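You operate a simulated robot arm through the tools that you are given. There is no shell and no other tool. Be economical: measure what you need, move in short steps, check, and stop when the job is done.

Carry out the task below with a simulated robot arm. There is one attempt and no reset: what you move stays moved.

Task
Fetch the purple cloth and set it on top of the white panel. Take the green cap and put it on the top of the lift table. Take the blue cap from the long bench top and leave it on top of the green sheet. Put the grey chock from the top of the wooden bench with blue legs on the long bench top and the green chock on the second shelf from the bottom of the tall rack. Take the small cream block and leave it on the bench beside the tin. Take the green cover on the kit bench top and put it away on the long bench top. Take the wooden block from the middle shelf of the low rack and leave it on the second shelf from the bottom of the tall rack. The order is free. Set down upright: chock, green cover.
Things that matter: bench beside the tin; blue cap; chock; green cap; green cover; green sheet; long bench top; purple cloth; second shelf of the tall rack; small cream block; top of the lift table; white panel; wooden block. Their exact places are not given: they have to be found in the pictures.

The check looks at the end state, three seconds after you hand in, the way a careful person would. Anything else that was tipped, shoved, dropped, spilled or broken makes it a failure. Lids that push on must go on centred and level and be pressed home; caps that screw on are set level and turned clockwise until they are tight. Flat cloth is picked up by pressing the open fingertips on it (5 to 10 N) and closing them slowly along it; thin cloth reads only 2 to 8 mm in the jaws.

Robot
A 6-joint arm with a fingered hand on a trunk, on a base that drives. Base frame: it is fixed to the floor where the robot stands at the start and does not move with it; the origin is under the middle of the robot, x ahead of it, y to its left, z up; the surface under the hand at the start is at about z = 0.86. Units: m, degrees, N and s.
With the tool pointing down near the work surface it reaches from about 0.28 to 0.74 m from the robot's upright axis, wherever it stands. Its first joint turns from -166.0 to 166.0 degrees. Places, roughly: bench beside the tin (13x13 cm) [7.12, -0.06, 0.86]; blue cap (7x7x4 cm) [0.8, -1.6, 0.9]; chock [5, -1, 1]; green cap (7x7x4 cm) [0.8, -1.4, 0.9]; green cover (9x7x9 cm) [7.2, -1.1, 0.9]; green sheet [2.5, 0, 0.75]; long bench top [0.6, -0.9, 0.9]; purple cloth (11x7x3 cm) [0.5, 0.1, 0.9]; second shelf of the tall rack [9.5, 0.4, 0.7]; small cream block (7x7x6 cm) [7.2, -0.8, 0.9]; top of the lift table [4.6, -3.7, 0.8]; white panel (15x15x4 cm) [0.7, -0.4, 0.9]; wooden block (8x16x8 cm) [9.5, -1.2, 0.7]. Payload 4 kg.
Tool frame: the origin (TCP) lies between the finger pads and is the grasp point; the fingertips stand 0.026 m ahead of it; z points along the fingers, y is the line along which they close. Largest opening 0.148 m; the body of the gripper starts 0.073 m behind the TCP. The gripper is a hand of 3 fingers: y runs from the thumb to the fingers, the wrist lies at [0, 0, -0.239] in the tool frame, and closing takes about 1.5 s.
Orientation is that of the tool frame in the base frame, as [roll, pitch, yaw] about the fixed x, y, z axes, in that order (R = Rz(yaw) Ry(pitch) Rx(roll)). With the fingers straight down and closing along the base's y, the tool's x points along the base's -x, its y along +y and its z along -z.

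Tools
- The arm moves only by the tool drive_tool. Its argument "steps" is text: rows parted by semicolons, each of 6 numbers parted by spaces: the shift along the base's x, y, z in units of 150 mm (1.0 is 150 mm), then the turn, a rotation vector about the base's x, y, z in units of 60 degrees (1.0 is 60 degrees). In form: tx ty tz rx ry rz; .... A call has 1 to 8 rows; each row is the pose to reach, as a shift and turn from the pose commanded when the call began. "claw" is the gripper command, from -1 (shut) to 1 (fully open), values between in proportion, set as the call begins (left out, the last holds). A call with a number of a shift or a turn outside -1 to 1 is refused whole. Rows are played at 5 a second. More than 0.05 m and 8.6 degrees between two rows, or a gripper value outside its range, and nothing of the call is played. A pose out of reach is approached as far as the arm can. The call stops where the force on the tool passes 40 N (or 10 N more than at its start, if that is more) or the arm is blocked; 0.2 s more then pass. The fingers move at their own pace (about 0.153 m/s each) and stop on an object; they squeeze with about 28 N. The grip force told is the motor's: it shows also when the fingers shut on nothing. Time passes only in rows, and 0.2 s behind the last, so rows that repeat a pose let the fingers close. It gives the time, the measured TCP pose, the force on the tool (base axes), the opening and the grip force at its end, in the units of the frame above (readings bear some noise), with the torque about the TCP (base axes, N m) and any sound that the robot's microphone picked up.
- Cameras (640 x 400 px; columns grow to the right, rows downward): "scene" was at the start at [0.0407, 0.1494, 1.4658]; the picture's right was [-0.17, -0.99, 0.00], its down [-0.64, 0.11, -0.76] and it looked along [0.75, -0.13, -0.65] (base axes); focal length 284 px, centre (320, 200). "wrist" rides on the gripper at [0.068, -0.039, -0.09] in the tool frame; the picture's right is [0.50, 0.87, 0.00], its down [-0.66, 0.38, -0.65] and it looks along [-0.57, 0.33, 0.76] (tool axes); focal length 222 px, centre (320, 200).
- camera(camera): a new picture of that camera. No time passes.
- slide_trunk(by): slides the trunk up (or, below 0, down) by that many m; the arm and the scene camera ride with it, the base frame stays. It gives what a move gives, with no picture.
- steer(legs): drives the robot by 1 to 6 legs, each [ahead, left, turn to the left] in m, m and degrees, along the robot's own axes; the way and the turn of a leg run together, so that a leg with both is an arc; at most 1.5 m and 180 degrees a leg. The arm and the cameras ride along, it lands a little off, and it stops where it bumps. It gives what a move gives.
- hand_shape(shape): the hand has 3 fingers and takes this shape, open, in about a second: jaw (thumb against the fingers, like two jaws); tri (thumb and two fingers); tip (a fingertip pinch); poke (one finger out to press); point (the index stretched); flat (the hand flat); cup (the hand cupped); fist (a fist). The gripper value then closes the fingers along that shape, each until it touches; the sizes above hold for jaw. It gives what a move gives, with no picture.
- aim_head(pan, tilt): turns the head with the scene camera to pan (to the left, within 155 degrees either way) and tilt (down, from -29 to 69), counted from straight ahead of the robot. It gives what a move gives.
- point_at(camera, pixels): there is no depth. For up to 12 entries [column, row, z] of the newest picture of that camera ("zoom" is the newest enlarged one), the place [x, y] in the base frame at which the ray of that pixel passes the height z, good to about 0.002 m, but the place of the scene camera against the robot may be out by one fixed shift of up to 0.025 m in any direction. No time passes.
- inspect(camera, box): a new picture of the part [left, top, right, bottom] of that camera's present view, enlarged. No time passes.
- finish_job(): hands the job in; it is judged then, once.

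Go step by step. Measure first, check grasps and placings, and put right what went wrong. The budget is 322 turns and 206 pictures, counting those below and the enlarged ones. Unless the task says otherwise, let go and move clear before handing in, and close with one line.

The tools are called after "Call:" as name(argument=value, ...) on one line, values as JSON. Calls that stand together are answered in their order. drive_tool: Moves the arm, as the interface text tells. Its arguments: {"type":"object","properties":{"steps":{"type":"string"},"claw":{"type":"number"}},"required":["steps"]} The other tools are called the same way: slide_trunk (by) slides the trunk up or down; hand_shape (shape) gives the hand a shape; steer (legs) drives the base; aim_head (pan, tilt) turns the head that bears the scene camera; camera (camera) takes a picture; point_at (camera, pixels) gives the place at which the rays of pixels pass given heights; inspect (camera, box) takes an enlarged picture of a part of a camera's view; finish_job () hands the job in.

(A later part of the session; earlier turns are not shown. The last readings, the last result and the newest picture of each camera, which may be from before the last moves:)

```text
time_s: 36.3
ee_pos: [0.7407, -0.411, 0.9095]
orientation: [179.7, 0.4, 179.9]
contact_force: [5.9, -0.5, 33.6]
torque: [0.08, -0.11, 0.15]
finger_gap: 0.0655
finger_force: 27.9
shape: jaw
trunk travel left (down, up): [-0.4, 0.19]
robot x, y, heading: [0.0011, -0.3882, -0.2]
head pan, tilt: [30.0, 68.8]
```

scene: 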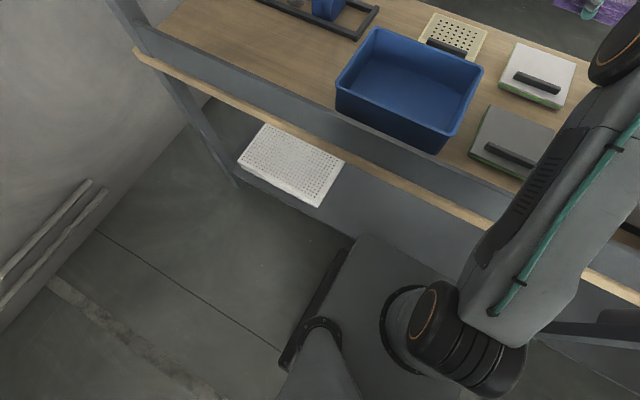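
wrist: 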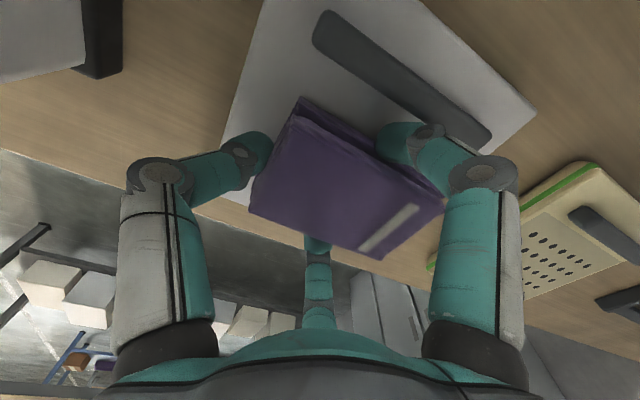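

It rests on the panel with a centred contact of 34 N. I'll ease up 1 mm, open a little, then lift clear.

Call:
drive_tool(steps="0 0 0.01 0 0 0; 0 0 0.01 0 0 0; 0 0 0.01 0 0 0; 0 0 0.01 0 0 0; 0 0 0.01 0 0 0", claw=0.15)

Call:
drive_tool(steps="0 0 0.1 0 0 0; -0.05 0 0.3 0 0 0; -0.2 0 0.6 0 0 0; -0.5 0 0.7 0 0 0; -0.7 0 0.9 0 0 0")

Call:
camera(camera="wrist")

```text
time_s: 37.5
ee_pos: [0.7408, -0.4118, 0.9077]
orientation: [179.7, 0.0, 179.8]
contact_force: [-0.3, -1.9, 16.2]
torque: [-0.02, 0.02, -0.04]
finger_gap: 0.0794
finger_force: 0.0
shape: jaw
trunk travel left (down, up): [-0.4, 0.19]
robot x, y, heading: [-0.0014, -0.3912, -0.1]
head pan, tilt: [30.0, 68.8]
```

```text
refused: row 3 steps farther than a row can; nothing moved
```

```text
168 pictures are left
```

wrist: 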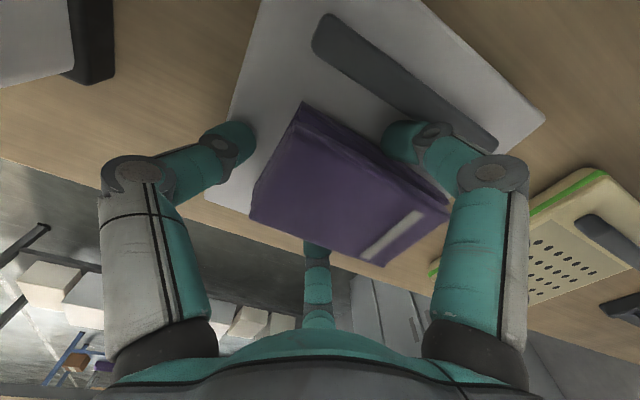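

Call:
drive_tool(steps="0 0 0.1 0 0 0; 0 0 0.3 0 0 0; -0.1 0 0.6 0 0 0; -0.4 0 0.65 0 0 0; -0.65 0 0.8 0 0 0; -0.95 0 0.9 0 0 0")

Call:
camera(camera="wrist")

```text
time_s: 38.9
ee_pos: [0.599, -0.4089, 1.0442]
orientation: [179.7, 0.0, 179.8]
contact_force: [0.1, -0.8, 0.3]
torque: [-0.01, 0.0, -0.02]
finger_gap: 0.0846
finger_force: 0.0
shape: jaw
out of reach, approached as far as the arm can: row 2, 3
trunk travel left (down, up): [-0.4, 0.19]
robot x, y, heading: [0.0009, -0.3907, -0.2]
head pan, tilt: [30.0, 68.8]
```

```text
167 pictures are left
```

wrist: 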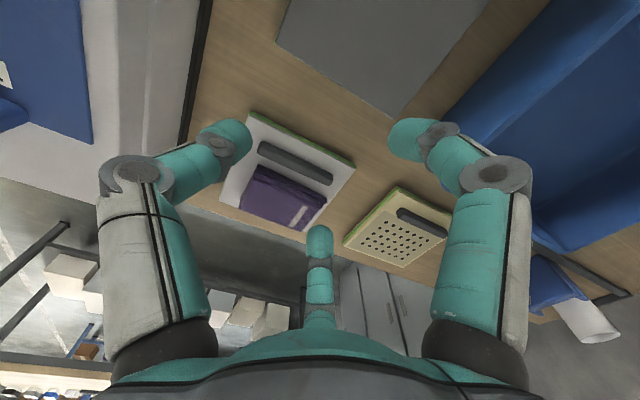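

The cloth is on the white panel. Next are the caps near y -1.4 to -1.6. An upright stands at the bench's front edge, so I'll back off, drive right, and look.

Call:
steer(legs=[[-0.5, 0, 0], [0, -0.9, 0]])

Call:
aim_head(pan=10, tilt=35)

Call:
camera(camera="scene")

Call:
camera(camera="wrist")

```text
time_s: 46.2
ee_pos: [0.1063, -1.3124, 1.0443]
orientation: [179.8, 0.0, -179.9]
contact_force: [0.0, 0.2, -0.5]
torque: [-0.01, 0.03, 0.02]
finger_gap: 0.0846
finger_force: 0.0
shape: jaw
trunk travel left (down, up): [-0.4, 0.19]
robot x, y, heading: [-0.4953, -1.2974, -0.1]
head pan, tilt: [30.0, 68.8]
```

```text
time_s: 47.2
ee_pos: [0.1055, -1.3123, 1.0423]
orientation: [179.8, -0.1, -179.9]
contact_force: [0.1, -0.2, 0.2]
torque: [-0.02, 0.01, -0.01]
finger_gap: 0.0848
finger_force: 0.0
shape: jaw
trunk travel left (down, up): [-0.4, 0.19]
robot x, y, heading: [-0.4929, -1.2936, 0.4]
head pan, tilt: [10.0, 35.0]
```

```text
166 pictures are left
```

scene: 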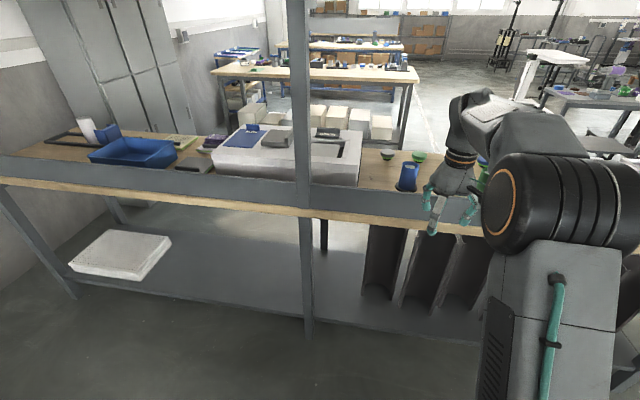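

```text
165 pictures are left
```

wrist: 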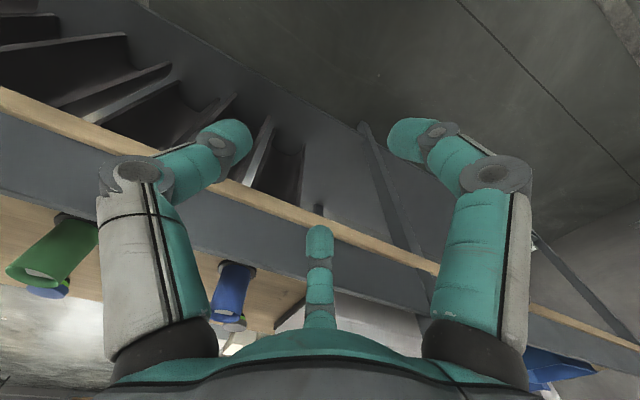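

Call:
point_at(camera="scene", pixels=[[308, 335, 0], [300, 165, 0.86], [388, 155, 0.87], [418, 156, 0.87]])

Call:
aim_head(pan=-40, tilt=30)

Call:
camera(camera="scene")

```text
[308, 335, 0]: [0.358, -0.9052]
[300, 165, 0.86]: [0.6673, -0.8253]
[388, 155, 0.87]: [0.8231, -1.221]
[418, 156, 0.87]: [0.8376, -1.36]
```

```text
time_s: 48.4
ee_pos: [0.1058, -1.3109, 1.044]
orientation: [179.8, 0.1, -179.9]
contact_force: [-0.2, 0.4, -0.2]
torque: [-0.02, 0.0, -0.03]
finger_gap: 0.0847
finger_force: 0.1
shape: jaw
trunk travel left (down, up): [-0.4, 0.19]
robot x, y, heading: [-0.4948, -1.2936, 0.2]
head pan, tilt: [-40.0, 30.0]
```

```text
164 pictures are left
```

scene: 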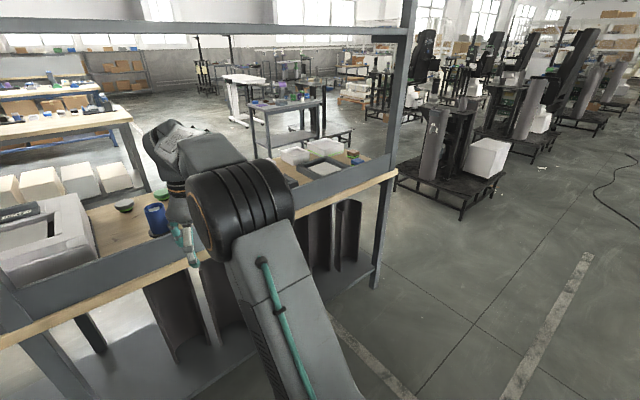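

The caps are near the bench's far edge at x≈0.8, beyond reach from this side because of the rail. I'll measure the bench end so I can plan a drive around to the far side.

Call:
point_at(camera="scene", pixels=[[375, 285, 0], [396, 172, 0.82], [366, 153, 0.86], [462, 220, 0], [400, 185, 0], [405, 32, 1.6], [405, 32, 1.8], [405, 32, 1.5], [315, 142, 0], [155, 190, 0]])

Call:
inspect(camera="scene", box=[80, 60, 480, 240])

Call:
aim_head(pan=-80, tilt=35)

Call:
camera(camera="scene")

```text
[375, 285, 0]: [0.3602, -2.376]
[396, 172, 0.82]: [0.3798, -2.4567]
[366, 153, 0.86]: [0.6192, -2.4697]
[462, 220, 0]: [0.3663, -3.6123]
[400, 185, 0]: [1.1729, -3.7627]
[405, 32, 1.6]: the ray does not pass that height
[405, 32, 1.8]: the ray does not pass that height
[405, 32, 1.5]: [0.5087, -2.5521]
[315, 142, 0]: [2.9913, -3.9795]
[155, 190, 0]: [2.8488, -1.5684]
```

```text
1.60 times, centred on (280, 150) of scene
```

zoom: 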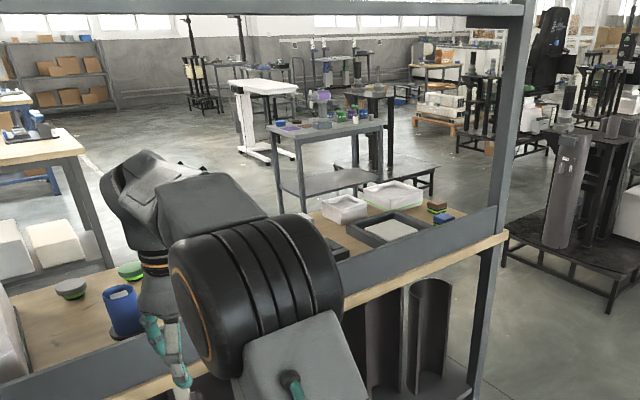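

```text
time_s: 49.5
ee_pos: [0.1055, -1.3111, 1.0436]
orientation: [179.7, 0.0, -180.0]
contact_force: [-0.6, -0.8, 0.4]
torque: [-0.01, 0.0, 0.01]
finger_gap: 0.0845
finger_force: 0.0
shape: jaw
trunk travel left (down, up): [-0.4, 0.19]
robot x, y, heading: [-0.4997, -1.2994, 0.3]
head pan, tilt: [-80.0, 35.0]
```

```text
162 pictures are left
```

scene: 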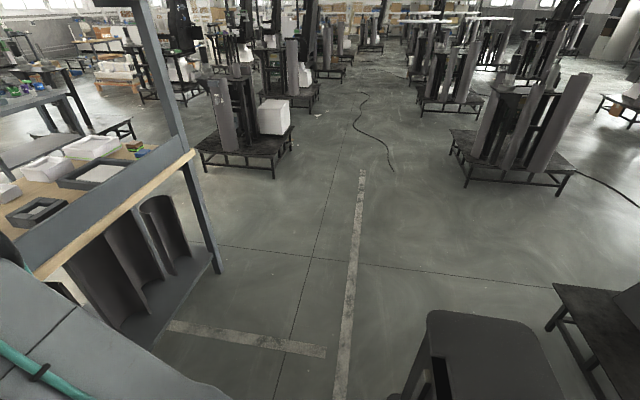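

The bench ends at y≈-2.47 and the machine stands begin at y≈-3.6, so a lane at y≈-2.95 is clear. I'll check the dark stool's position, retract the arm, and drive around.

Call:
point_at(camera="scene", pixels=[[428, 318, 0.6], [428, 318, 0.4], [415, 395, 0], [520, 400, 0.5], [275, 178, 0], [215, 270, 0]])

Call:
drive_tool(steps="-0.3 0 0 0 0 0; -0.6 0 0 0 0 0; -0.9 0 0 0 0 0; -1 0 0 0 0 0")

Call:
drive_tool(steps="-0.3 0 0.1 0 0 0; -0.6 0 0.2 0 0 0; -0.6 0 0.3 0 0 0")

```text
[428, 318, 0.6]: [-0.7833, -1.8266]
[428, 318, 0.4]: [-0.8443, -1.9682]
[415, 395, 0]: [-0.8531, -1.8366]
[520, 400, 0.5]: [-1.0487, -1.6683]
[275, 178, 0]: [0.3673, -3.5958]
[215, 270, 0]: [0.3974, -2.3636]
```

```text
time_s: 50.5
ee_pos: [-0.0443, -1.3128, 1.0443]
orientation: [179.8, 0.0, -179.9]
contact_force: [-0.2, 0.9, 0.5]
torque: [-0.03, 0.02, 0.01]
finger_gap: 0.0848
finger_force: 0.1
shape: jaw
trunk travel left (down, up): [-0.4, 0.19]
robot x, y, heading: [-0.495, -1.299, 0.3]
head pan, tilt: [-80.0, 35.0]
```

```text
time_s: 51.2
ee_pos: [-0.1335, -1.3116, 1.0898]
orientation: [179.8, 0.0, -179.9]
contact_force: [-0.2, -0.5, 0.4]
torque: [0.02, -0.07, -0.01]
finger_gap: 0.0846
finger_force: 0.1
shape: jaw
trunk travel left (down, up): [-0.4, 0.19]
robot x, y, heading: [-0.4948, -1.2938, 0.1]
head pan, tilt: [-80.0, 35.0]
```

The stool's edge is at x≈-0.8, so I'll go ahead 0.2 m first, then right, then along the lane.

Call:
steer(legs=[[0.2, 0, 0], [0, -1.3, 0], [0, -0.3, 0]])

Call:
aim_head(pan=0, tilt=25)

Call:
camera(camera="scene")

```text
time_s: 60.4
ee_pos: [0.0476, -2.8708, 1.0896]
orientation: [179.7, 0.0, 178.9]
contact_force: [0.5, -0.8, 0.5]
torque: [-0.03, 0.02, 0.02]
finger_gap: 0.0848
finger_force: 0.0
shape: jaw
trunk travel left (down, up): [-0.4, 0.19]
robot x, y, heading: [-0.3083, -2.8468, -1.1]
head pan, tilt: [-80.0, 35.0]
```

```text
time_s: 61.9
ee_pos: [0.05, -2.8707, 1.0896]
orientation: [179.8, 0.0, 178.9]
contact_force: [0.3, -0.2, -0.5]
torque: [-0.01, 0.0, 0.01]
finger_gap: 0.0847
finger_force: 0.1
shape: jaw
trunk travel left (down, up): [-0.4, 0.19]
robot x, y, heading: [-0.3122, -2.8455, -0.9]
head pan, tilt: [0.0, 25.0]
```

```text
161 pictures are left
```

scene: 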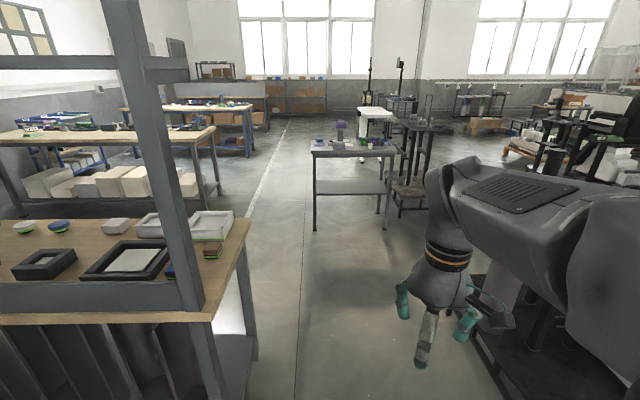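

The lane is clear up to the grey metal table. I'll drive ahead 1.75 m to pass behind the bench.

Call:
steer(legs=[[1.3, 0, 1], [0.45, 0, 0]])

Call:
aim_head(pan=90, tilt=30)

Call:
camera(camera="scene")

```text
time_s: 70.7
ee_pos: [1.791, -2.8583, 1.0897]
orientation: [179.7, 0.0, -179.2]
contact_force: [0.0, 0.2, 0.1]
torque: [0.01, -0.01, -0.04]
finger_gap: 0.0844
finger_force: 0.1
shape: jaw
trunk travel left (down, up): [-0.4, 0.19]
robot x, y, heading: [1.4287, -2.8465, 0.8]
head pan, tilt: [0.0, 25.0]
```

```text
time_s: 72.4
ee_pos: [1.7915, -2.8588, 1.0899]
orientation: [179.8, 0.0, -179.4]
contact_force: [-0.5, 0.6, -0.2]
torque: [0.0, -0.02, 0.02]
finger_gap: 0.0846
finger_force: 0.1
shape: jaw
trunk travel left (down, up): [-0.4, 0.19]
robot x, y, heading: [1.4297, -2.8472, 0.7]
head pan, tilt: [90.0, 30.0]
```

```text
160 pictures are left
```

scene: 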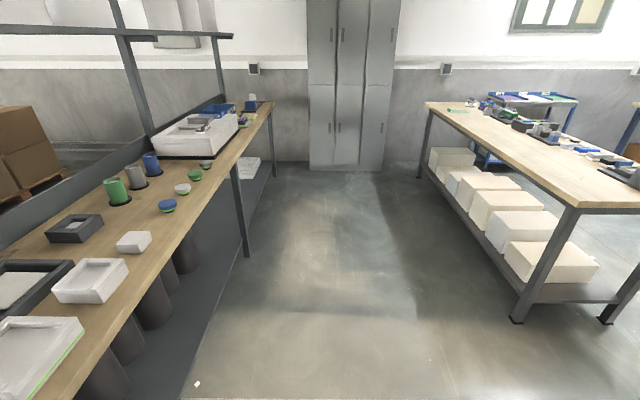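

The aisle is open. The caps are a blue one (167,205), white (182,188), green (194,175), and grey (205,163). I'll zoom in.

Call:
inspect(camera="scene", box=[90, 120, 270, 250])

Call:
point_at(camera="scene", pixels=[[167, 207, 0.88], [182, 190, 0.88], [194, 176, 0.88], [272, 102, 0.86], [190, 270, 0.86], [516, 322, 0], [425, 103, 0.8]])

```text
3.08 times, centred on (180, 185) of scene
```

zoom: 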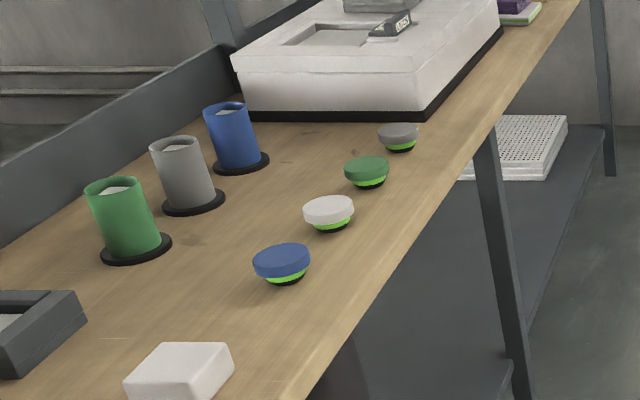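

```text
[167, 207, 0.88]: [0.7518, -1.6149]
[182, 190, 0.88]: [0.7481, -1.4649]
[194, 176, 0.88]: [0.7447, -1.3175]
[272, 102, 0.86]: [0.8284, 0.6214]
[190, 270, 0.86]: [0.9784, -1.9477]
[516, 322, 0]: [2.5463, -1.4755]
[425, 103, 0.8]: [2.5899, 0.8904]
```

Both caps are within reach from this aisle. I'll drive left along it and turn around to face the bench.

Call:
steer(legs=[[0.05, 1.3, 0], [0, 0.05, 90], [0, 0, 90]])

Call:
aim_head(pan=-5, tilt=45)

Call:
camera(camera="scene")

Call:
camera(camera="wrist")

```text
time_s: 86.5
ee_pos: [1.0642, -1.5007, 1.0904]
orientation: [179.8, -0.1, 0.1]
contact_force: [-0.3, 0.4, 0.2]
torque: [0.02, 0.0, -0.01]
finger_gap: 0.0844
finger_force: 0.2
shape: jaw
trunk travel left (down, up): [-0.4, 0.19]
robot x, y, heading: [1.4268, -1.5196, 180.1]
head pan, tilt: [90.0, 30.0]
```

```text
time_s: 88.2
ee_pos: [1.0626, -1.5007, 1.09]
orientation: [179.8, 0.0, 0.1]
contact_force: [-0.9, 0.1, 0.1]
torque: [0.01, 0.0, 0.01]
finger_gap: 0.0847
finger_force: 0.1
shape: jaw
trunk travel left (down, up): [-0.4, 0.19]
robot x, y, heading: [1.4255, -1.5177, 179.9]
head pan, tilt: [-5.0, 45.0]
```

```text
158 pictures are left
```

scene: 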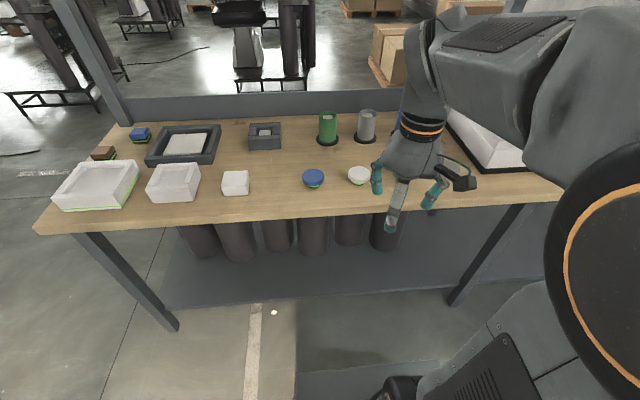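

```text
157 pictures are left
```

wrist: 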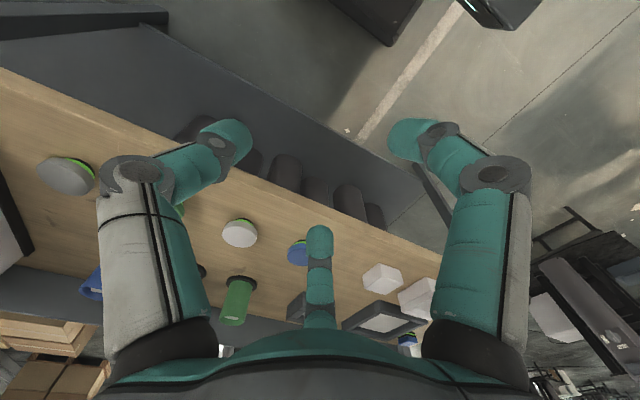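

The blue cap is at scene (313,178). I'll drive 8 cm ahead, open the hand, and bring it over the cap.

Call:
steer(legs=[[0.08, 0.08, 0]])

Call:
drive_tool(steps="-0.3 0 0 0 0 0; -0.6 0 0 0 0 0; -0.9 0 0 0 0 0; -0.9 0 0 0 0 0", claw=0.8)

Call:
camera(camera="wrist")

```text
time_s: 89.4
ee_pos: [0.9831, -1.5808, 1.0891]
orientation: [179.8, 0.0, 0.2]
contact_force: [-1.2, -0.3, -0.3]
torque: [0.01, 0.0, -0.02]
finger_gap: 0.0847
finger_force: 0.0
shape: jaw
trunk travel left (down, up): [-0.4, 0.19]
robot x, y, heading: [1.3454, -1.6007, -180.2]
head pan, tilt: [-5.0, 45.0]
```

```text
time_s: 90.4
ee_pos: [0.8471, -1.58, 1.0882]
orientation: [179.7, 0.0, 0.2]
contact_force: [-0.1, -0.1, -1.1]
torque: [0.02, -0.03, -0.01]
finger_gap: 0.1327
finger_force: 0.1
shape: jaw
trunk travel left (down, up): [-0.4, 0.19]
robot x, y, heading: [1.3445, -1.5985, -179.6]
head pan, tilt: [-5.0, 45.0]
```

```text
156 pictures are left
```

wrist: 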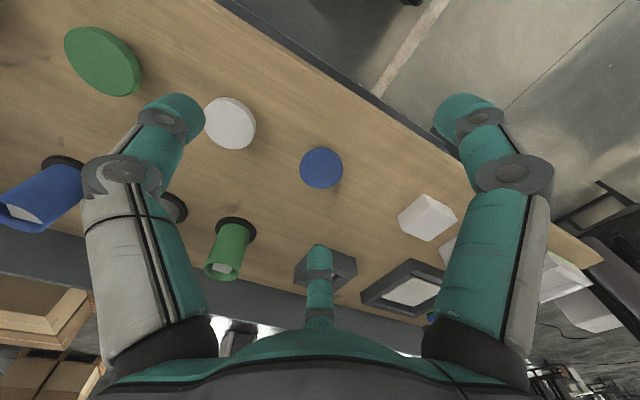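

Call:
point_at(camera="wrist", pixels=[[321, 167, 0.9], [300, 165, 0.9], [343, 168, 0.9], [321, 148, 0.9], [322, 188, 0.9], [103, 62, 0.9], [231, 123, 0.9]])

Call:
inspect(camera="wrist", box=[260, 120, 390, 205])

```text
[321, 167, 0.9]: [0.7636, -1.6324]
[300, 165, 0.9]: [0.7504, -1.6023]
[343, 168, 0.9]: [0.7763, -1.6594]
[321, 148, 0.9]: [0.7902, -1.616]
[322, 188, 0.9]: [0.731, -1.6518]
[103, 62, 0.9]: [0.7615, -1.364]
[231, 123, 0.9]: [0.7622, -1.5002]
```

```text
4.71 times, centred on (325, 162) of wrist
```

zoom: 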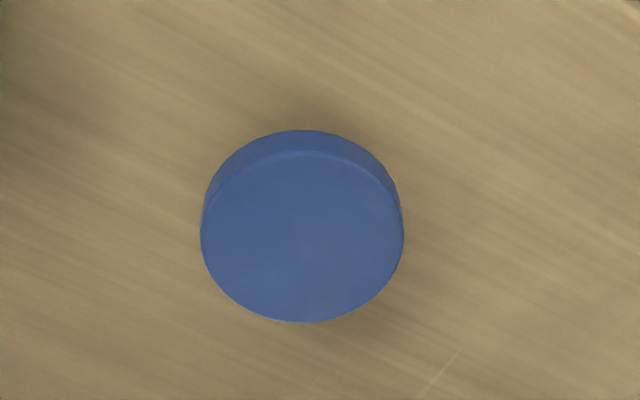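

The blue cap's centre is (0.762,-1.632). I'll move above it, then descend.

Call:
drive_tool(steps="-0.28 -0.17 0 0 0 0; -0.567 -0.347 0 0 0 0; -0.567 -0.347 -0.3 0 0 0; -0.567 -0.347 -0.6 0 0 0; -0.567 -0.347 -0.6 0 0 0")

Call:
camera(camera="wrist")

```text
refused: row 2 steps farther than a row can; nothing moved
```

```text
154 pictures are left
```

wrist: 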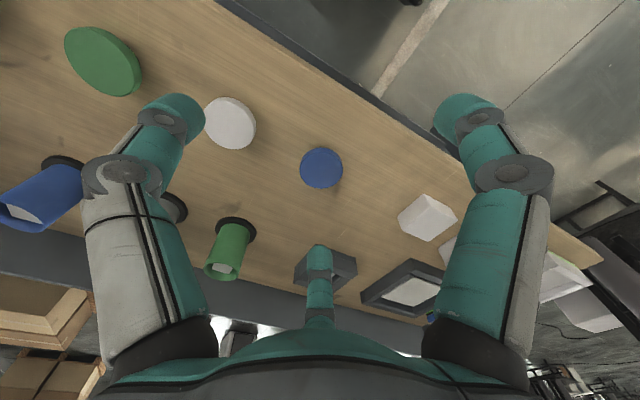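

Call:
drive_tool(steps="-0.19 -0.12 0 0 0 0; -0.38 -0.24 0 0 0 0; -0.567 -0.347 0 0 0 0; -0.567 -0.347 -0.3 0 0 0; -0.567 -0.347 -0.6 0 0 0; -0.567 -0.347 -0.6 0 0 0")

Call:
camera(camera="wrist")

```text
time_s: 91.8
ee_pos: [0.7619, -1.6334, 0.9987]
orientation: [179.9, 0.0, 0.1]
contact_force: [0.0, 0.0, 0.7]
torque: [-0.02, -0.03, 0.03]
finger_gap: 0.1331
finger_force: 0.1
shape: jaw
trunk travel left (down, up): [-0.4, 0.19]
robot x, y, heading: [1.3401, -1.5964, -179.9]
head pan, tilt: [-5.0, 45.0]
```

```text
153 pictures are left
```

wrist: 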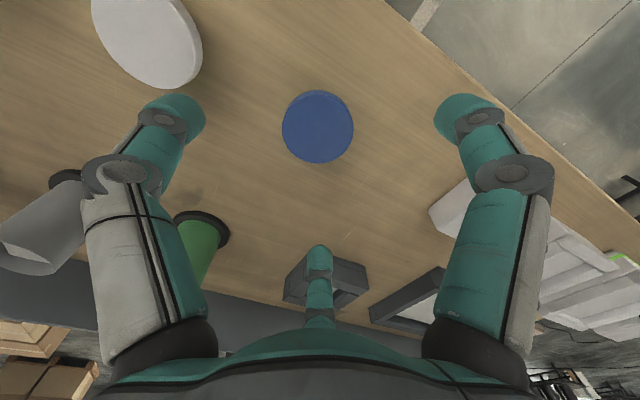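

Call:
point_at(camera="wrist", pixels=[[318, 128, 0.9], [282, 127, 0.9], [353, 127, 0.9], [318, 163, 0.9]])

Call:
drive_tool(steps="0 0 -0.3 0 0 0; 0 0 -0.5 0 0 0; 0 0 -0.6 0 0 0; 0 0 -0.68 0 0 0; 0 0 -0.68 0 0 0")

Call:
camera(camera="wrist")

```text
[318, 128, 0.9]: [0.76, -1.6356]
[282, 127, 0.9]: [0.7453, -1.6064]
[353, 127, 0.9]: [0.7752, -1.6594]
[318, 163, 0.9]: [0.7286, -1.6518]
```

```text
time_s: 93.0
ee_pos: [0.7624, -1.6327, 0.8958]
orientation: [179.8, -0.1, 0.1]
contact_force: [0.6, -0.1, 0.5]
torque: [-0.01, -0.01, -0.01]
finger_gap: 0.1328
finger_force: 0.1
shape: jaw
trunk travel left (down, up): [-0.4, 0.19]
robot x, y, heading: [1.3498, -1.601, -180.0]
head pan, tilt: [-5.0, 45.0]
```

```text
152 pictures are left
```

wrist: 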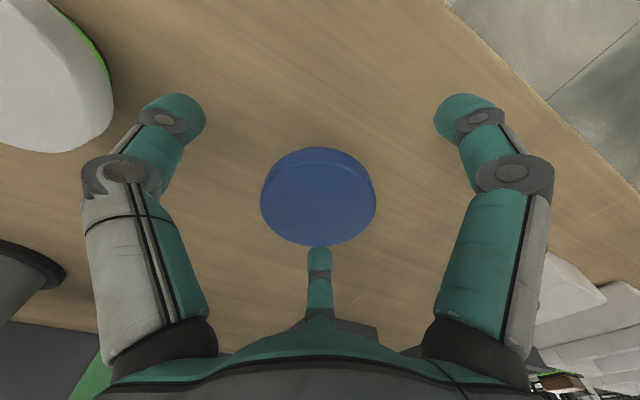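

Call:
drive_tool(steps="0 0 -0.03 0 0 0; 0 0 -0.03 0 0 0; 0 0 -0.03 0 0 0; 0 0 -0.03 0 0 0; 0 0 -0.03 0 0 0; 0 0 -0.03 0 0 0; 0 0 -0.03 0 0 0; 0 0 -0.03 0 0 0", claw=-1)

Call:
drive_tool(steps="0 0 0.2 0 0 0; 0 0 0.5 0 0 0; 0 0 0.8 0 0 0; 0 0 1 0 0 0; 0 0 1 0 0 0")

Call:
camera(camera="wrist")

```text
time_s: 94.8
ee_pos: [0.7629, -1.6333, 0.8937]
orientation: [179.8, 0.0, 0.0]
contact_force: [0.6, -0.3, -0.7]
torque: [-0.01, 0.0, 0.0]
finger_gap: 0.0469
finger_force: 27.5
shape: jaw
trunk travel left (down, up): [-0.4, 0.19]
robot x, y, heading: [1.3453, -1.6009, -180.2]
head pan, tilt: [-5.0, 45.0]
```

```text
time_s: 96.0
ee_pos: [0.7608, -1.6323, 1.0432]
orientation: [179.8, 0.0, 0.1]
contact_force: [1.0, 0.6, -0.7]
torque: [0.02, -0.02, -0.03]
finger_gap: 0.0469
finger_force: 28.2
shape: jaw
trunk travel left (down, up): [-0.4, 0.19]
robot x, y, heading: [1.3412, -1.5983, -180.0]
head pan, tilt: [-5.0, 45.0]
```

```text
151 pictures are left
```

wrist: 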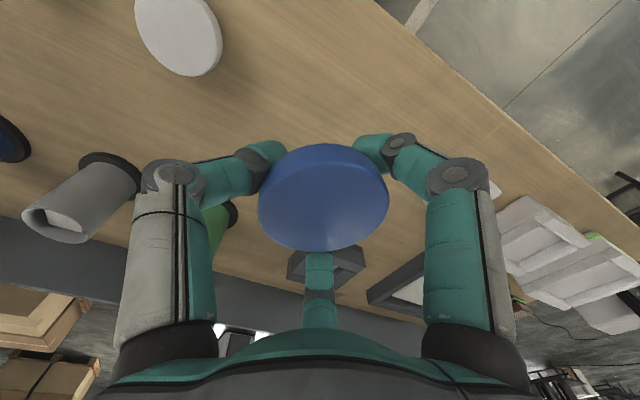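

The blue cap is held by its stem and lifted. I'll retract the arm, turn around, and drive toward the green sheet near (2.5, 0).

Call:
drive_tool(steps="0.3 0 0.1 0 0 0; 0.6 0 0.2 0 0 0; 0.9 0 0.3 0 0 0; 1 0 0.3 0 0 0")

Call:
steer(legs=[[-0.2, 0, 0], [0, 0, -90], [1.2, 0, 0]])

Call:
aim_head(pan=-40, tilt=30)

Call:
camera(camera="scene")

```text
time_s: 97.0
ee_pos: [0.9146, -1.6335, 1.0894]
orientation: [179.9, -0.1, 0.2]
contact_force: [-0.1, -0.1, 0.4]
torque: [-0.01, 0.02, 0.0]
finger_gap: 0.0467
finger_force: 28.0
shape: jaw
trunk travel left (down, up): [-0.4, 0.19]
robot x, y, heading: [1.3428, -1.5967, -180.1]
head pan, tilt: [-5.0, 45.0]
```

```text
time_s: 108.1
ee_pos: [1.5515, 0.0191, 1.0888]
orientation: [179.8, 0.1, -91.1]
contact_force: [-0.4, 0.4, -1.1]
torque: [0.0, 0.06, 0.0]
finger_gap: 0.0462
finger_force: 27.6
shape: jaw
trunk travel left (down, up): [-0.4, 0.19]
robot x, y, heading: [1.5769, -0.4114, 88.5]
head pan, tilt: [-5.0, 45.0]
```

```text
time_s: 109.2
ee_pos: [1.5509, 0.0207, 1.0886]
orientation: [179.9, 0.1, -91.0]
contact_force: [0.0, 0.5, -1.2]
torque: [-0.01, -0.02, -0.01]
finger_gap: 0.0464
finger_force: 28.4
shape: jaw
trunk travel left (down, up): [-0.4, 0.19]
robot x, y, heading: [1.5803, -0.4103, 88.5]
head pan, tilt: [-40.0, 30.0]
```

```text
150 pictures are left
```

scene: 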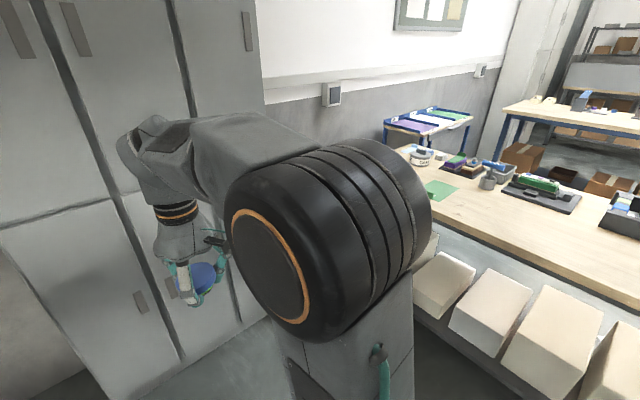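

The green sheet is at (440,188) on the next bench. I'll measure it and turn to face it.

Call:
point_at(camera="scene", pixels=[[440, 189, 0.75], [425, 182, 0.75], [455, 187, 0.75], [430, 202, 0.75], [560, 260, 0.75], [420, 310, 0.35]])

Call:
steer(legs=[[0, 0, -88.5]])

Call:
aim_head(pan=10, tilt=40)

Call:
camera(camera="scene")

```text
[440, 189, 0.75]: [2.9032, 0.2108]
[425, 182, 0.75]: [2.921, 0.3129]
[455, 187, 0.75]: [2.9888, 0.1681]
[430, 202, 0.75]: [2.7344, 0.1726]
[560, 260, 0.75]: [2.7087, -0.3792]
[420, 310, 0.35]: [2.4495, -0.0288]
```

```text
time_s: 113.2
ee_pos: [2.007, -0.3612, 1.089]
orientation: [179.7, 0.0, -177.9]
contact_force: [0.5, 0.0, 0.1]
torque: [-0.01, 0.0, 0.02]
finger_gap: 0.0463
finger_force: 28.7
shape: jaw
trunk travel left (down, up): [-0.4, 0.19]
robot x, y, heading: [1.5758, -0.4118, 2.4]
head pan, tilt: [-40.0, 30.0]
```

```text
time_s: 114.4
ee_pos: [2.006, -0.3608, 1.0898]
orientation: [179.9, 0.1, -178.0]
contact_force: [-0.5, -1.0, -1.1]
torque: [-0.05, 0.0, -0.02]
finger_gap: 0.046
finger_force: 28.0
shape: jaw
trunk travel left (down, up): [-0.4, 0.19]
robot x, y, heading: [1.5741, -0.4105, 1.8]
head pan, tilt: [10.0, 40.0]
```

```text
149 pictures are left
```

scene: 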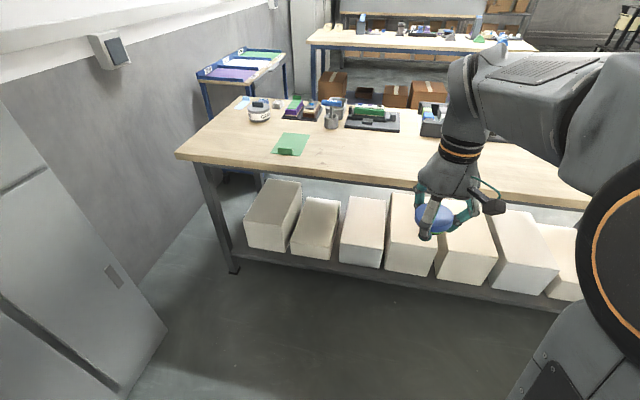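

Call:
inspect(camera="scene", box=[180, 30, 420, 180])

Call:
point_at(camera="scene", pixels=[[290, 144, 0.75], [290, 144, 0.86], [290, 144, 0.8], [176, 155, 0.75], [176, 155, 0.86], [236, 271, 0], [262, 52, 0.75], [590, 207, 0.75]])

```text
2.67 times, centred on (300, 105) of scene
```

zoom: 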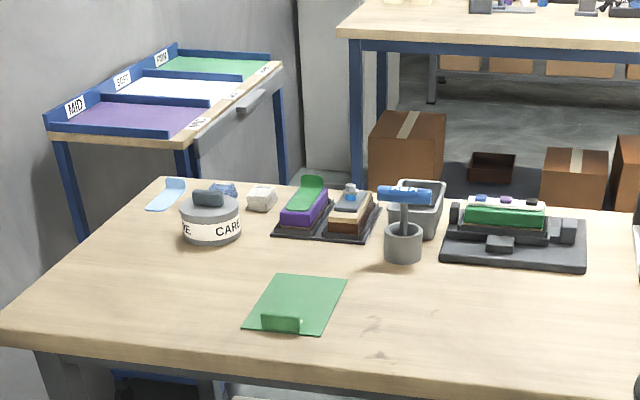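

```text
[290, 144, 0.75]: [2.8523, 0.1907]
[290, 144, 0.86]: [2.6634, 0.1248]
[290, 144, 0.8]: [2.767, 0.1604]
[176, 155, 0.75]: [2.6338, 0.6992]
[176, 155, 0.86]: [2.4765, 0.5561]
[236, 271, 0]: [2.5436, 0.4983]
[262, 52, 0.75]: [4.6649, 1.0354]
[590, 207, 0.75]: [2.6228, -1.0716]
```

The sheet is on this bench at about (2.62, 0.12), with a small tab standing at its near edge. I'll drive to face it.

Call:
steer(legs=[[0.4, 0.5, -2]])

Call:
camera(camera="scene")

Call:
camera(camera="wrist")

```text
time_s: 118.0
ee_pos: [2.3955, 0.1306, 1.0888]
orientation: [179.8, -0.1, -180.0]
contact_force: [-0.2, 0.0, -1.5]
torque: [-0.02, 0.01, -0.03]
finger_gap: 0.0464
finger_force: 28.1
shape: jaw
trunk travel left (down, up): [-0.4, 0.19]
robot x, y, heading: [1.9652, 0.0952, -0.4]
head pan, tilt: [10.0, 40.0]
```

```text
147 pictures are left
```

scene: 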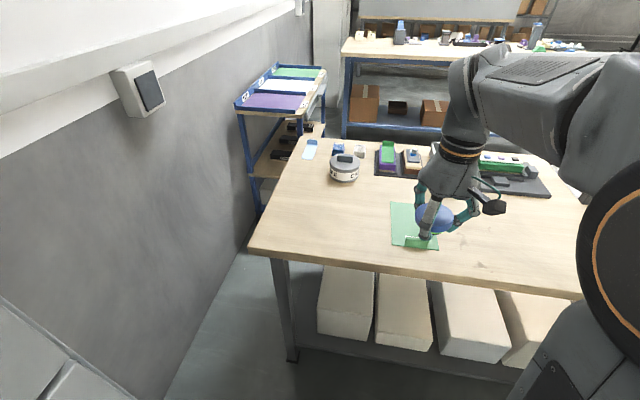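

```text
146 pictures are left
```

wrist: 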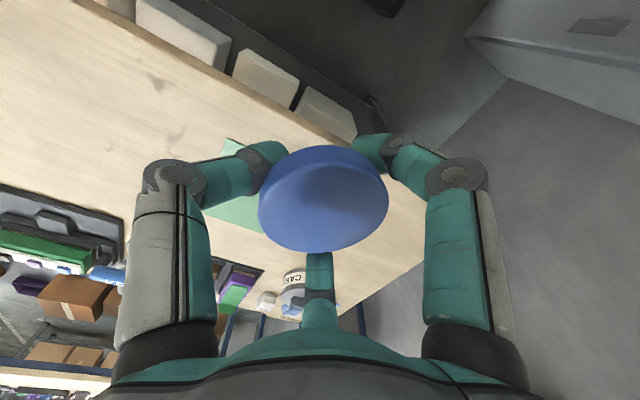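

Call:
point_at(camera="wrist", pixels=[[230, 139, 0.862], [262, 232, 0.862], [207, 210, 0.862], [333, 147, 0.86]])

Call:
point_at(camera="scene", pixels=[[391, 203, 0.862], [438, 206, 0.862], [392, 244, 0.862], [438, 249, 0.862], [405, 240, 0.88], [290, 362, 0], [250, 252, 0.86]])

Call:
inspect(camera="wrist", box=[190, 110, 350, 250])

```text
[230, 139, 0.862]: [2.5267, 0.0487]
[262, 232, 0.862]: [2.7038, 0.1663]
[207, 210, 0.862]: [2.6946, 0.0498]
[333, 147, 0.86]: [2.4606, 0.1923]
```

```text
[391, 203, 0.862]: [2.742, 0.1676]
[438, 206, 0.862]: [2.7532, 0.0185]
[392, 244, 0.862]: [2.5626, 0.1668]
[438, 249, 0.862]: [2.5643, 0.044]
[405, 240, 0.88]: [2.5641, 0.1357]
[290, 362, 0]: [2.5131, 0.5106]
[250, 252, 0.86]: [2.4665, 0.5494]
```

```text
2.86 times, centred on (270, 180) of wrist
```

zoom: 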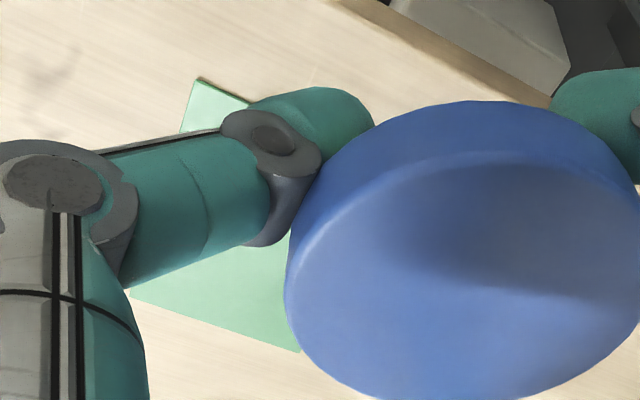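

The sheet spans x 2.527–2.704 and y 0.049–0.166, so I'll aim for (2.63, 0.108). Lower first, then extend.

Call:
drive_tool(steps="0.2 0 -0.25 0 0 0; 0.4 -0.05 -0.5 0 0 0; 0.6 -0.1 -0.7 0 0 0; 0.8 -0.147 -0.8 0 0 0; 1 -0.147 -0.85 0 0 0")

Call:
drive_tool(steps="0.28 0 0 0 0 0; 0.56 0 0 0 0 0; 0.56 0 -0.2 0 0 0; 0.56 0 -0.28 0 0 0; 0.56 0 -0.28 0 0 0")

Call:
camera(camera="wrist")

Call:
camera(camera="scene")

```text
time_s: 119.2
ee_pos: [2.546, 0.1084, 0.9619]
orientation: [179.9, -0.1, -179.9]
contact_force: [0.7, 0.0, -0.2]
torque: [-0.02, -0.05, 0.0]
finger_gap: 0.0463
finger_force: 28.2
shape: jaw
trunk travel left (down, up): [-0.4, 0.19]
robot x, y, heading: [1.9648, 0.0974, -0.2]
head pan, tilt: [10.0, 40.0]
```

```text
time_s: 120.4
ee_pos: [2.6295, 0.108, 0.9189]
orientation: [179.8, 0.0, -179.9]
contact_force: [-0.1, -0.4, -0.4]
torque: [0.0, -0.02, -0.01]
finger_gap: 0.046
finger_force: 28.0
shape: jaw
trunk travel left (down, up): [-0.4, 0.19]
robot x, y, heading: [1.9647, 0.0985, 0.2]
head pan, tilt: [10.0, 40.0]
```

```text
144 pictures are left
```

wrist: 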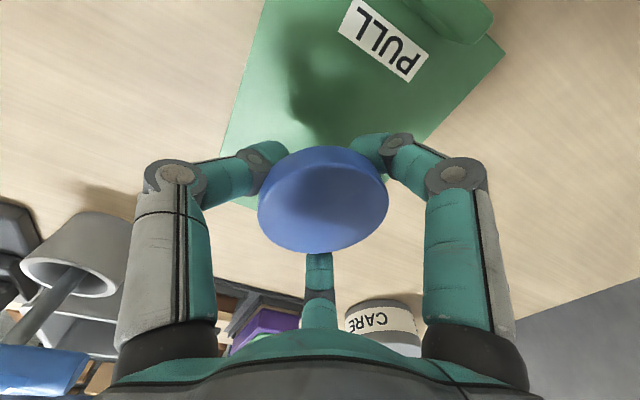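

```text
143 pictures are left
```

scene: 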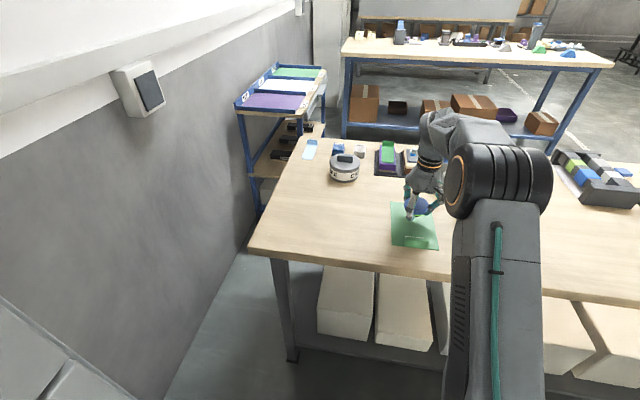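

The cap is over the sheet. I'll shift back 1 cm and lower until contact.

Call:
drive_tool(steps="-0.07 0 -0.08 0 0 0; -0.07 0 -0.12 0 0 0; -0.07 0 -0.145 0 0 0; -0.07 0 -0.16 0 0 0; -0.07 0 -0.16 0 0 0")

```text
time_s: 121.6
ee_pos: [2.6192, 0.1081, 0.8951]
orientation: [179.8, 0.0, 180.0]
contact_force: [0.0, 0.1, -0.8]
torque: [0.02, 0.03, -0.01]
finger_gap: 0.0461
finger_force: 27.9
shape: jaw
trunk travel left (down, up): [-0.4, 0.19]
robot x, y, heading: [1.9664, 0.0987, 0.1]
head pan, tilt: [10.0, 40.0]
```

Call:
drive_tool(steps="0 0 -0.013 0 0 0; 0 0 -0.026 0 0 0; 0 0 -0.04 0 0 0; 0 0 -0.04 0 0 0")

```text
time_s: 122.6
ee_pos: [2.6193, 0.1087, 0.8881]
orientation: [179.7, 0.0, -179.9]
contact_force: [-0.3, -0.1, -1.1]
torque: [-0.04, -0.01, 0.01]
finger_gap: 0.0456
finger_force: 27.7
shape: jaw
trunk travel left (down, up): [-0.4, 0.19]
robot x, y, heading: [1.9614, 0.0983, 0.2]
head pan, tilt: [10.0, 40.0]
```

Call:
drive_tool(steps="0 0 -0.01 0 0 0; 0 0 -0.02 0 0 0; 0 0 -0.03 0 0 0; 0 0 -0.04 0 0 0; 0 0 -0.04 0 0 0")

Call:
camera(camera="wrist")

```text
time_s: 124.0
ee_pos: [2.621, 0.1094, 0.8884]
orientation: [179.9, 0.6, -179.9]
contact_force: [-0.3, 0.5, 16.4]
torque: [0.03, 0.11, 0.01]
finger_gap: 0.0466
finger_force: 27.7
shape: jaw
trunk travel left (down, up): [-0.4, 0.19]
robot x, y, heading: [1.9652, 0.0984, -0.1]
head pan, tilt: [10.0, 40.0]
stopped in row 5: the force on the tool passed its limit at 42 N (the readings are from after the stop); the commanded pose is now the measured one
```

```text
142 pictures are left
```

wrist: 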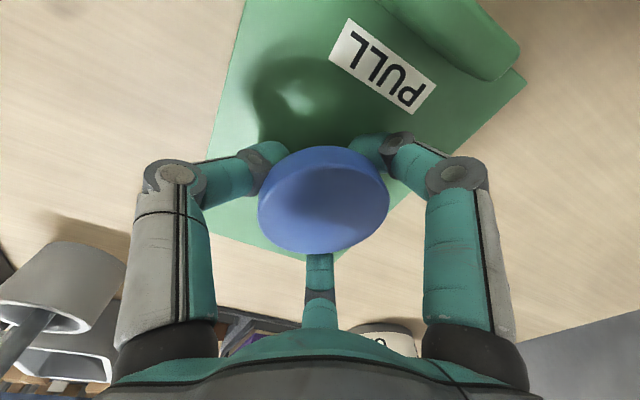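

The cap touches down with its whole disc over the sheet. I'll release and lift.

Call:
drive_tool(steps="0 0 0 0 0 0; 0 0 0 0 0 0; 0 0 0 0 0 0; 0 0 0 0 0 0; 0 0 0 0 0 0", claw=0.7)

Call:
drive_tool(steps="0 0 0.1 0 0 0; 0 0 0.3 0 0 0; 0 0 0.6 0 0 0; 0 0 0.9 0 0 0; -0.3 0 1 0 0 0; -0.6 0 1 0 0 0")

Call:
camera(camera="wrist")

```text
time_s: 125.1
ee_pos: [2.6216, 0.1092, 0.8886]
orientation: [179.7, 0.8, -179.9]
contact_force: [3.7, -2.4, 17.8]
torque: [0.66, 0.96, -0.02]
finger_gap: 0.1242
finger_force: 0.0
shape: jaw
trunk travel left (down, up): [-0.4, 0.19]
robot x, y, heading: [1.965, 0.0942, -0.1]
head pan, tilt: [10.0, 40.0]
stopped in row 5: the force on the tool passed its limit at 40 N (the readings are from after the stop); the commanded pose is now the measured one
```

```text
time_s: 126.5
ee_pos: [2.5289, 0.1103, 1.0372]
orientation: [179.8, 0.5, -180.0]
contact_force: [0.5, -0.4, 0.0]
torque: [0.01, 0.03, -0.01]
finger_gap: 0.1256
finger_force: 0.1
shape: jaw
trunk travel left (down, up): [-0.4, 0.19]
robot x, y, heading: [1.9671, 0.0967, 0.1]
head pan, tilt: [10.0, 40.0]
```

```text
141 pictures are left
```

wrist: 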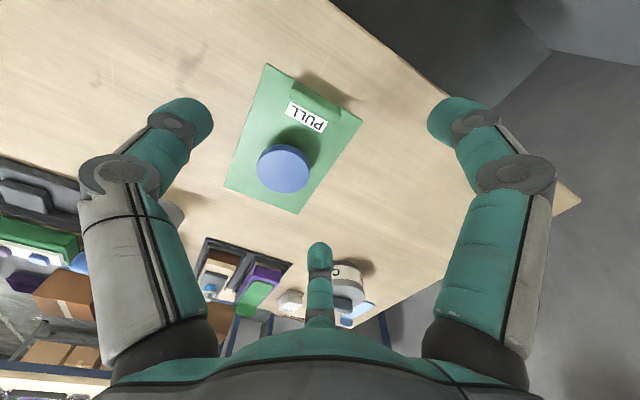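

The blue cap sits level on the green sheet. Next is the green cap at about (0.76,-1.364), so I'll retract, turn around, and drive there.

Call:
drive_tool(steps="-0.3 0 0.1 0 -0.01 0; -0.6 0 0.2 0 -0.01 0; -0.9 0 0.3 0 -0.01 0; -1 0 0.3 0 -0.01 0")

Call:
steer(legs=[[-0.5, 0, 0], [0, 0, -90], [1.45, 0, 0], [0, 0, -90]])

Call:
aim_head(pan=0, tilt=45)

Call:
camera(camera="scene")

```text
time_s: 127.5
ee_pos: [2.38, 0.1105, 1.0826]
orientation: [179.9, 1.2, 180.0]
contact_force: [0.5, 0.2, 0.4]
torque: [-0.03, 0.01, 0.01]
finger_gap: 0.1257
finger_force: 0.0
shape: jaw
trunk travel left (down, up): [-0.4, 0.19]
robot x, y, heading: [1.9636, 0.0946, -0.1]
head pan, tilt: [10.0, 40.0]
```

```text
time_s: 145.0
ee_pos: [0.9841, -1.3252, 1.0826]
orientation: [179.8, 1.2, -4.7]
contact_force: [-0.4, 0.4, -0.8]
torque: [-0.03, 0.0, -0.01]
finger_gap: 0.1257
finger_force: 0.1
shape: jaw
trunk travel left (down, up): [-0.4, 0.19]
robot x, y, heading: [1.3963, -1.3469, 175.1]
head pan, tilt: [10.0, 40.0]
```

```text
time_s: 145.7
ee_pos: [0.9829, -1.3239, 1.0825]
orientation: [179.8, 1.1, -4.6]
contact_force: [-0.8, -0.3, -0.3]
torque: [0.0, 0.01, -0.02]
finger_gap: 0.1252
finger_force: 0.0
shape: jaw
trunk travel left (down, up): [-0.4, 0.19]
robot x, y, heading: [1.3976, -1.3431, 175.5]
head pan, tilt: [0.0, 45.0]
```

```text
140 pictures are left
```

scene: 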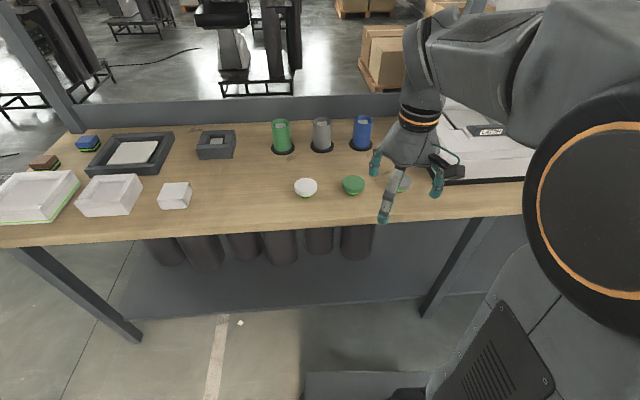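

Call:
drive_tool(steps="-0.25 -0.05 -0.1 0 -0.02 0; -0.5 -0.1 -0.2 0 -0.02 0; -0.75 -0.2 -0.3 0 -0.02 0; -1 -0.27 -0.4 0 -0.02 0; -1 -0.27 -0.4 0 -0.02 0")

Call:
camera(camera="wrist")

```text
time_s: 146.9
ee_pos: [0.8312, -1.364, 1.0195]
orientation: [180.0, -0.1, -4.7]
contact_force: [-0.1, -0.5, -0.6]
torque: [0.01, 0.03, 0.0]
finger_gap: 0.1257
finger_force: 0.1
shape: jaw
trunk travel left (down, up): [-0.4, 0.19]
robot x, y, heading: [1.4014, -1.3471, 175.6]
head pan, tilt: [0.0, 45.0]
```

```text
139 pictures are left
```

wrist: 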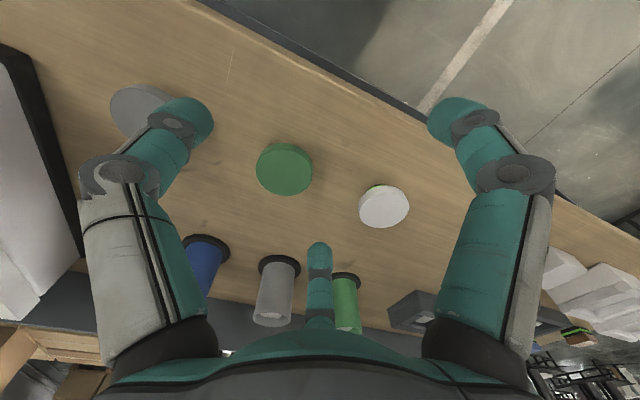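

Call:
point_at(camera="wrist", pixels=[[284, 171, 0.895], [257, 170, 0.895], [312, 170, 0.895], [384, 208, 0.895]])

```text
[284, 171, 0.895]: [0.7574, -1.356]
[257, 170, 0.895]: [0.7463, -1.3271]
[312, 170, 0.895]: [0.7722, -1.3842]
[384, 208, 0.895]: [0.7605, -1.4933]
```

Call:
drive_tool(steps="-0.24 0.03 -0.1 0 0 0; -0.48 0.053 -0.2 0 0 0; -0.48 0.053 -0.45 0 0 0; -0.48 0.053 -0.7 0 0 0; -0.48 0.053 -0.845 0 0 0; -0.48 0.053 -0.845 0 0 0")

Call:
camera(camera="wrist")

```text
time_s: 148.3
ee_pos: [0.7608, -1.3584, 0.8962]
orientation: [179.9, 0.0, -4.7]
contact_force: [0.0, 0.6, 0.3]
torque: [0.01, 0.0, -0.01]
finger_gap: 0.1258
finger_force: 0.0
shape: jaw
trunk travel left (down, up): [-0.4, 0.19]
robot x, y, heading: [1.3969, -1.3453, 175.1]
head pan, tilt: [0.0, 45.0]
```

```text
138 pictures are left
```

wrist: 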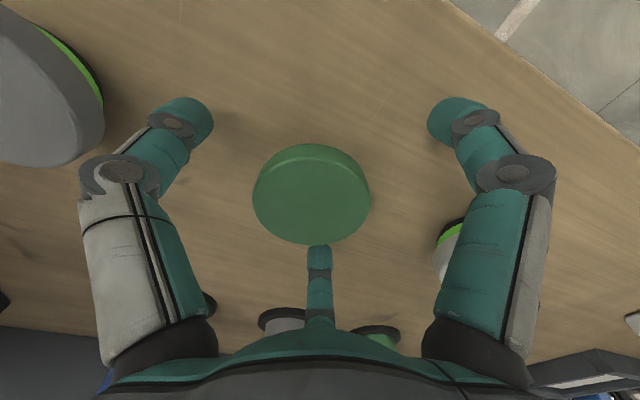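

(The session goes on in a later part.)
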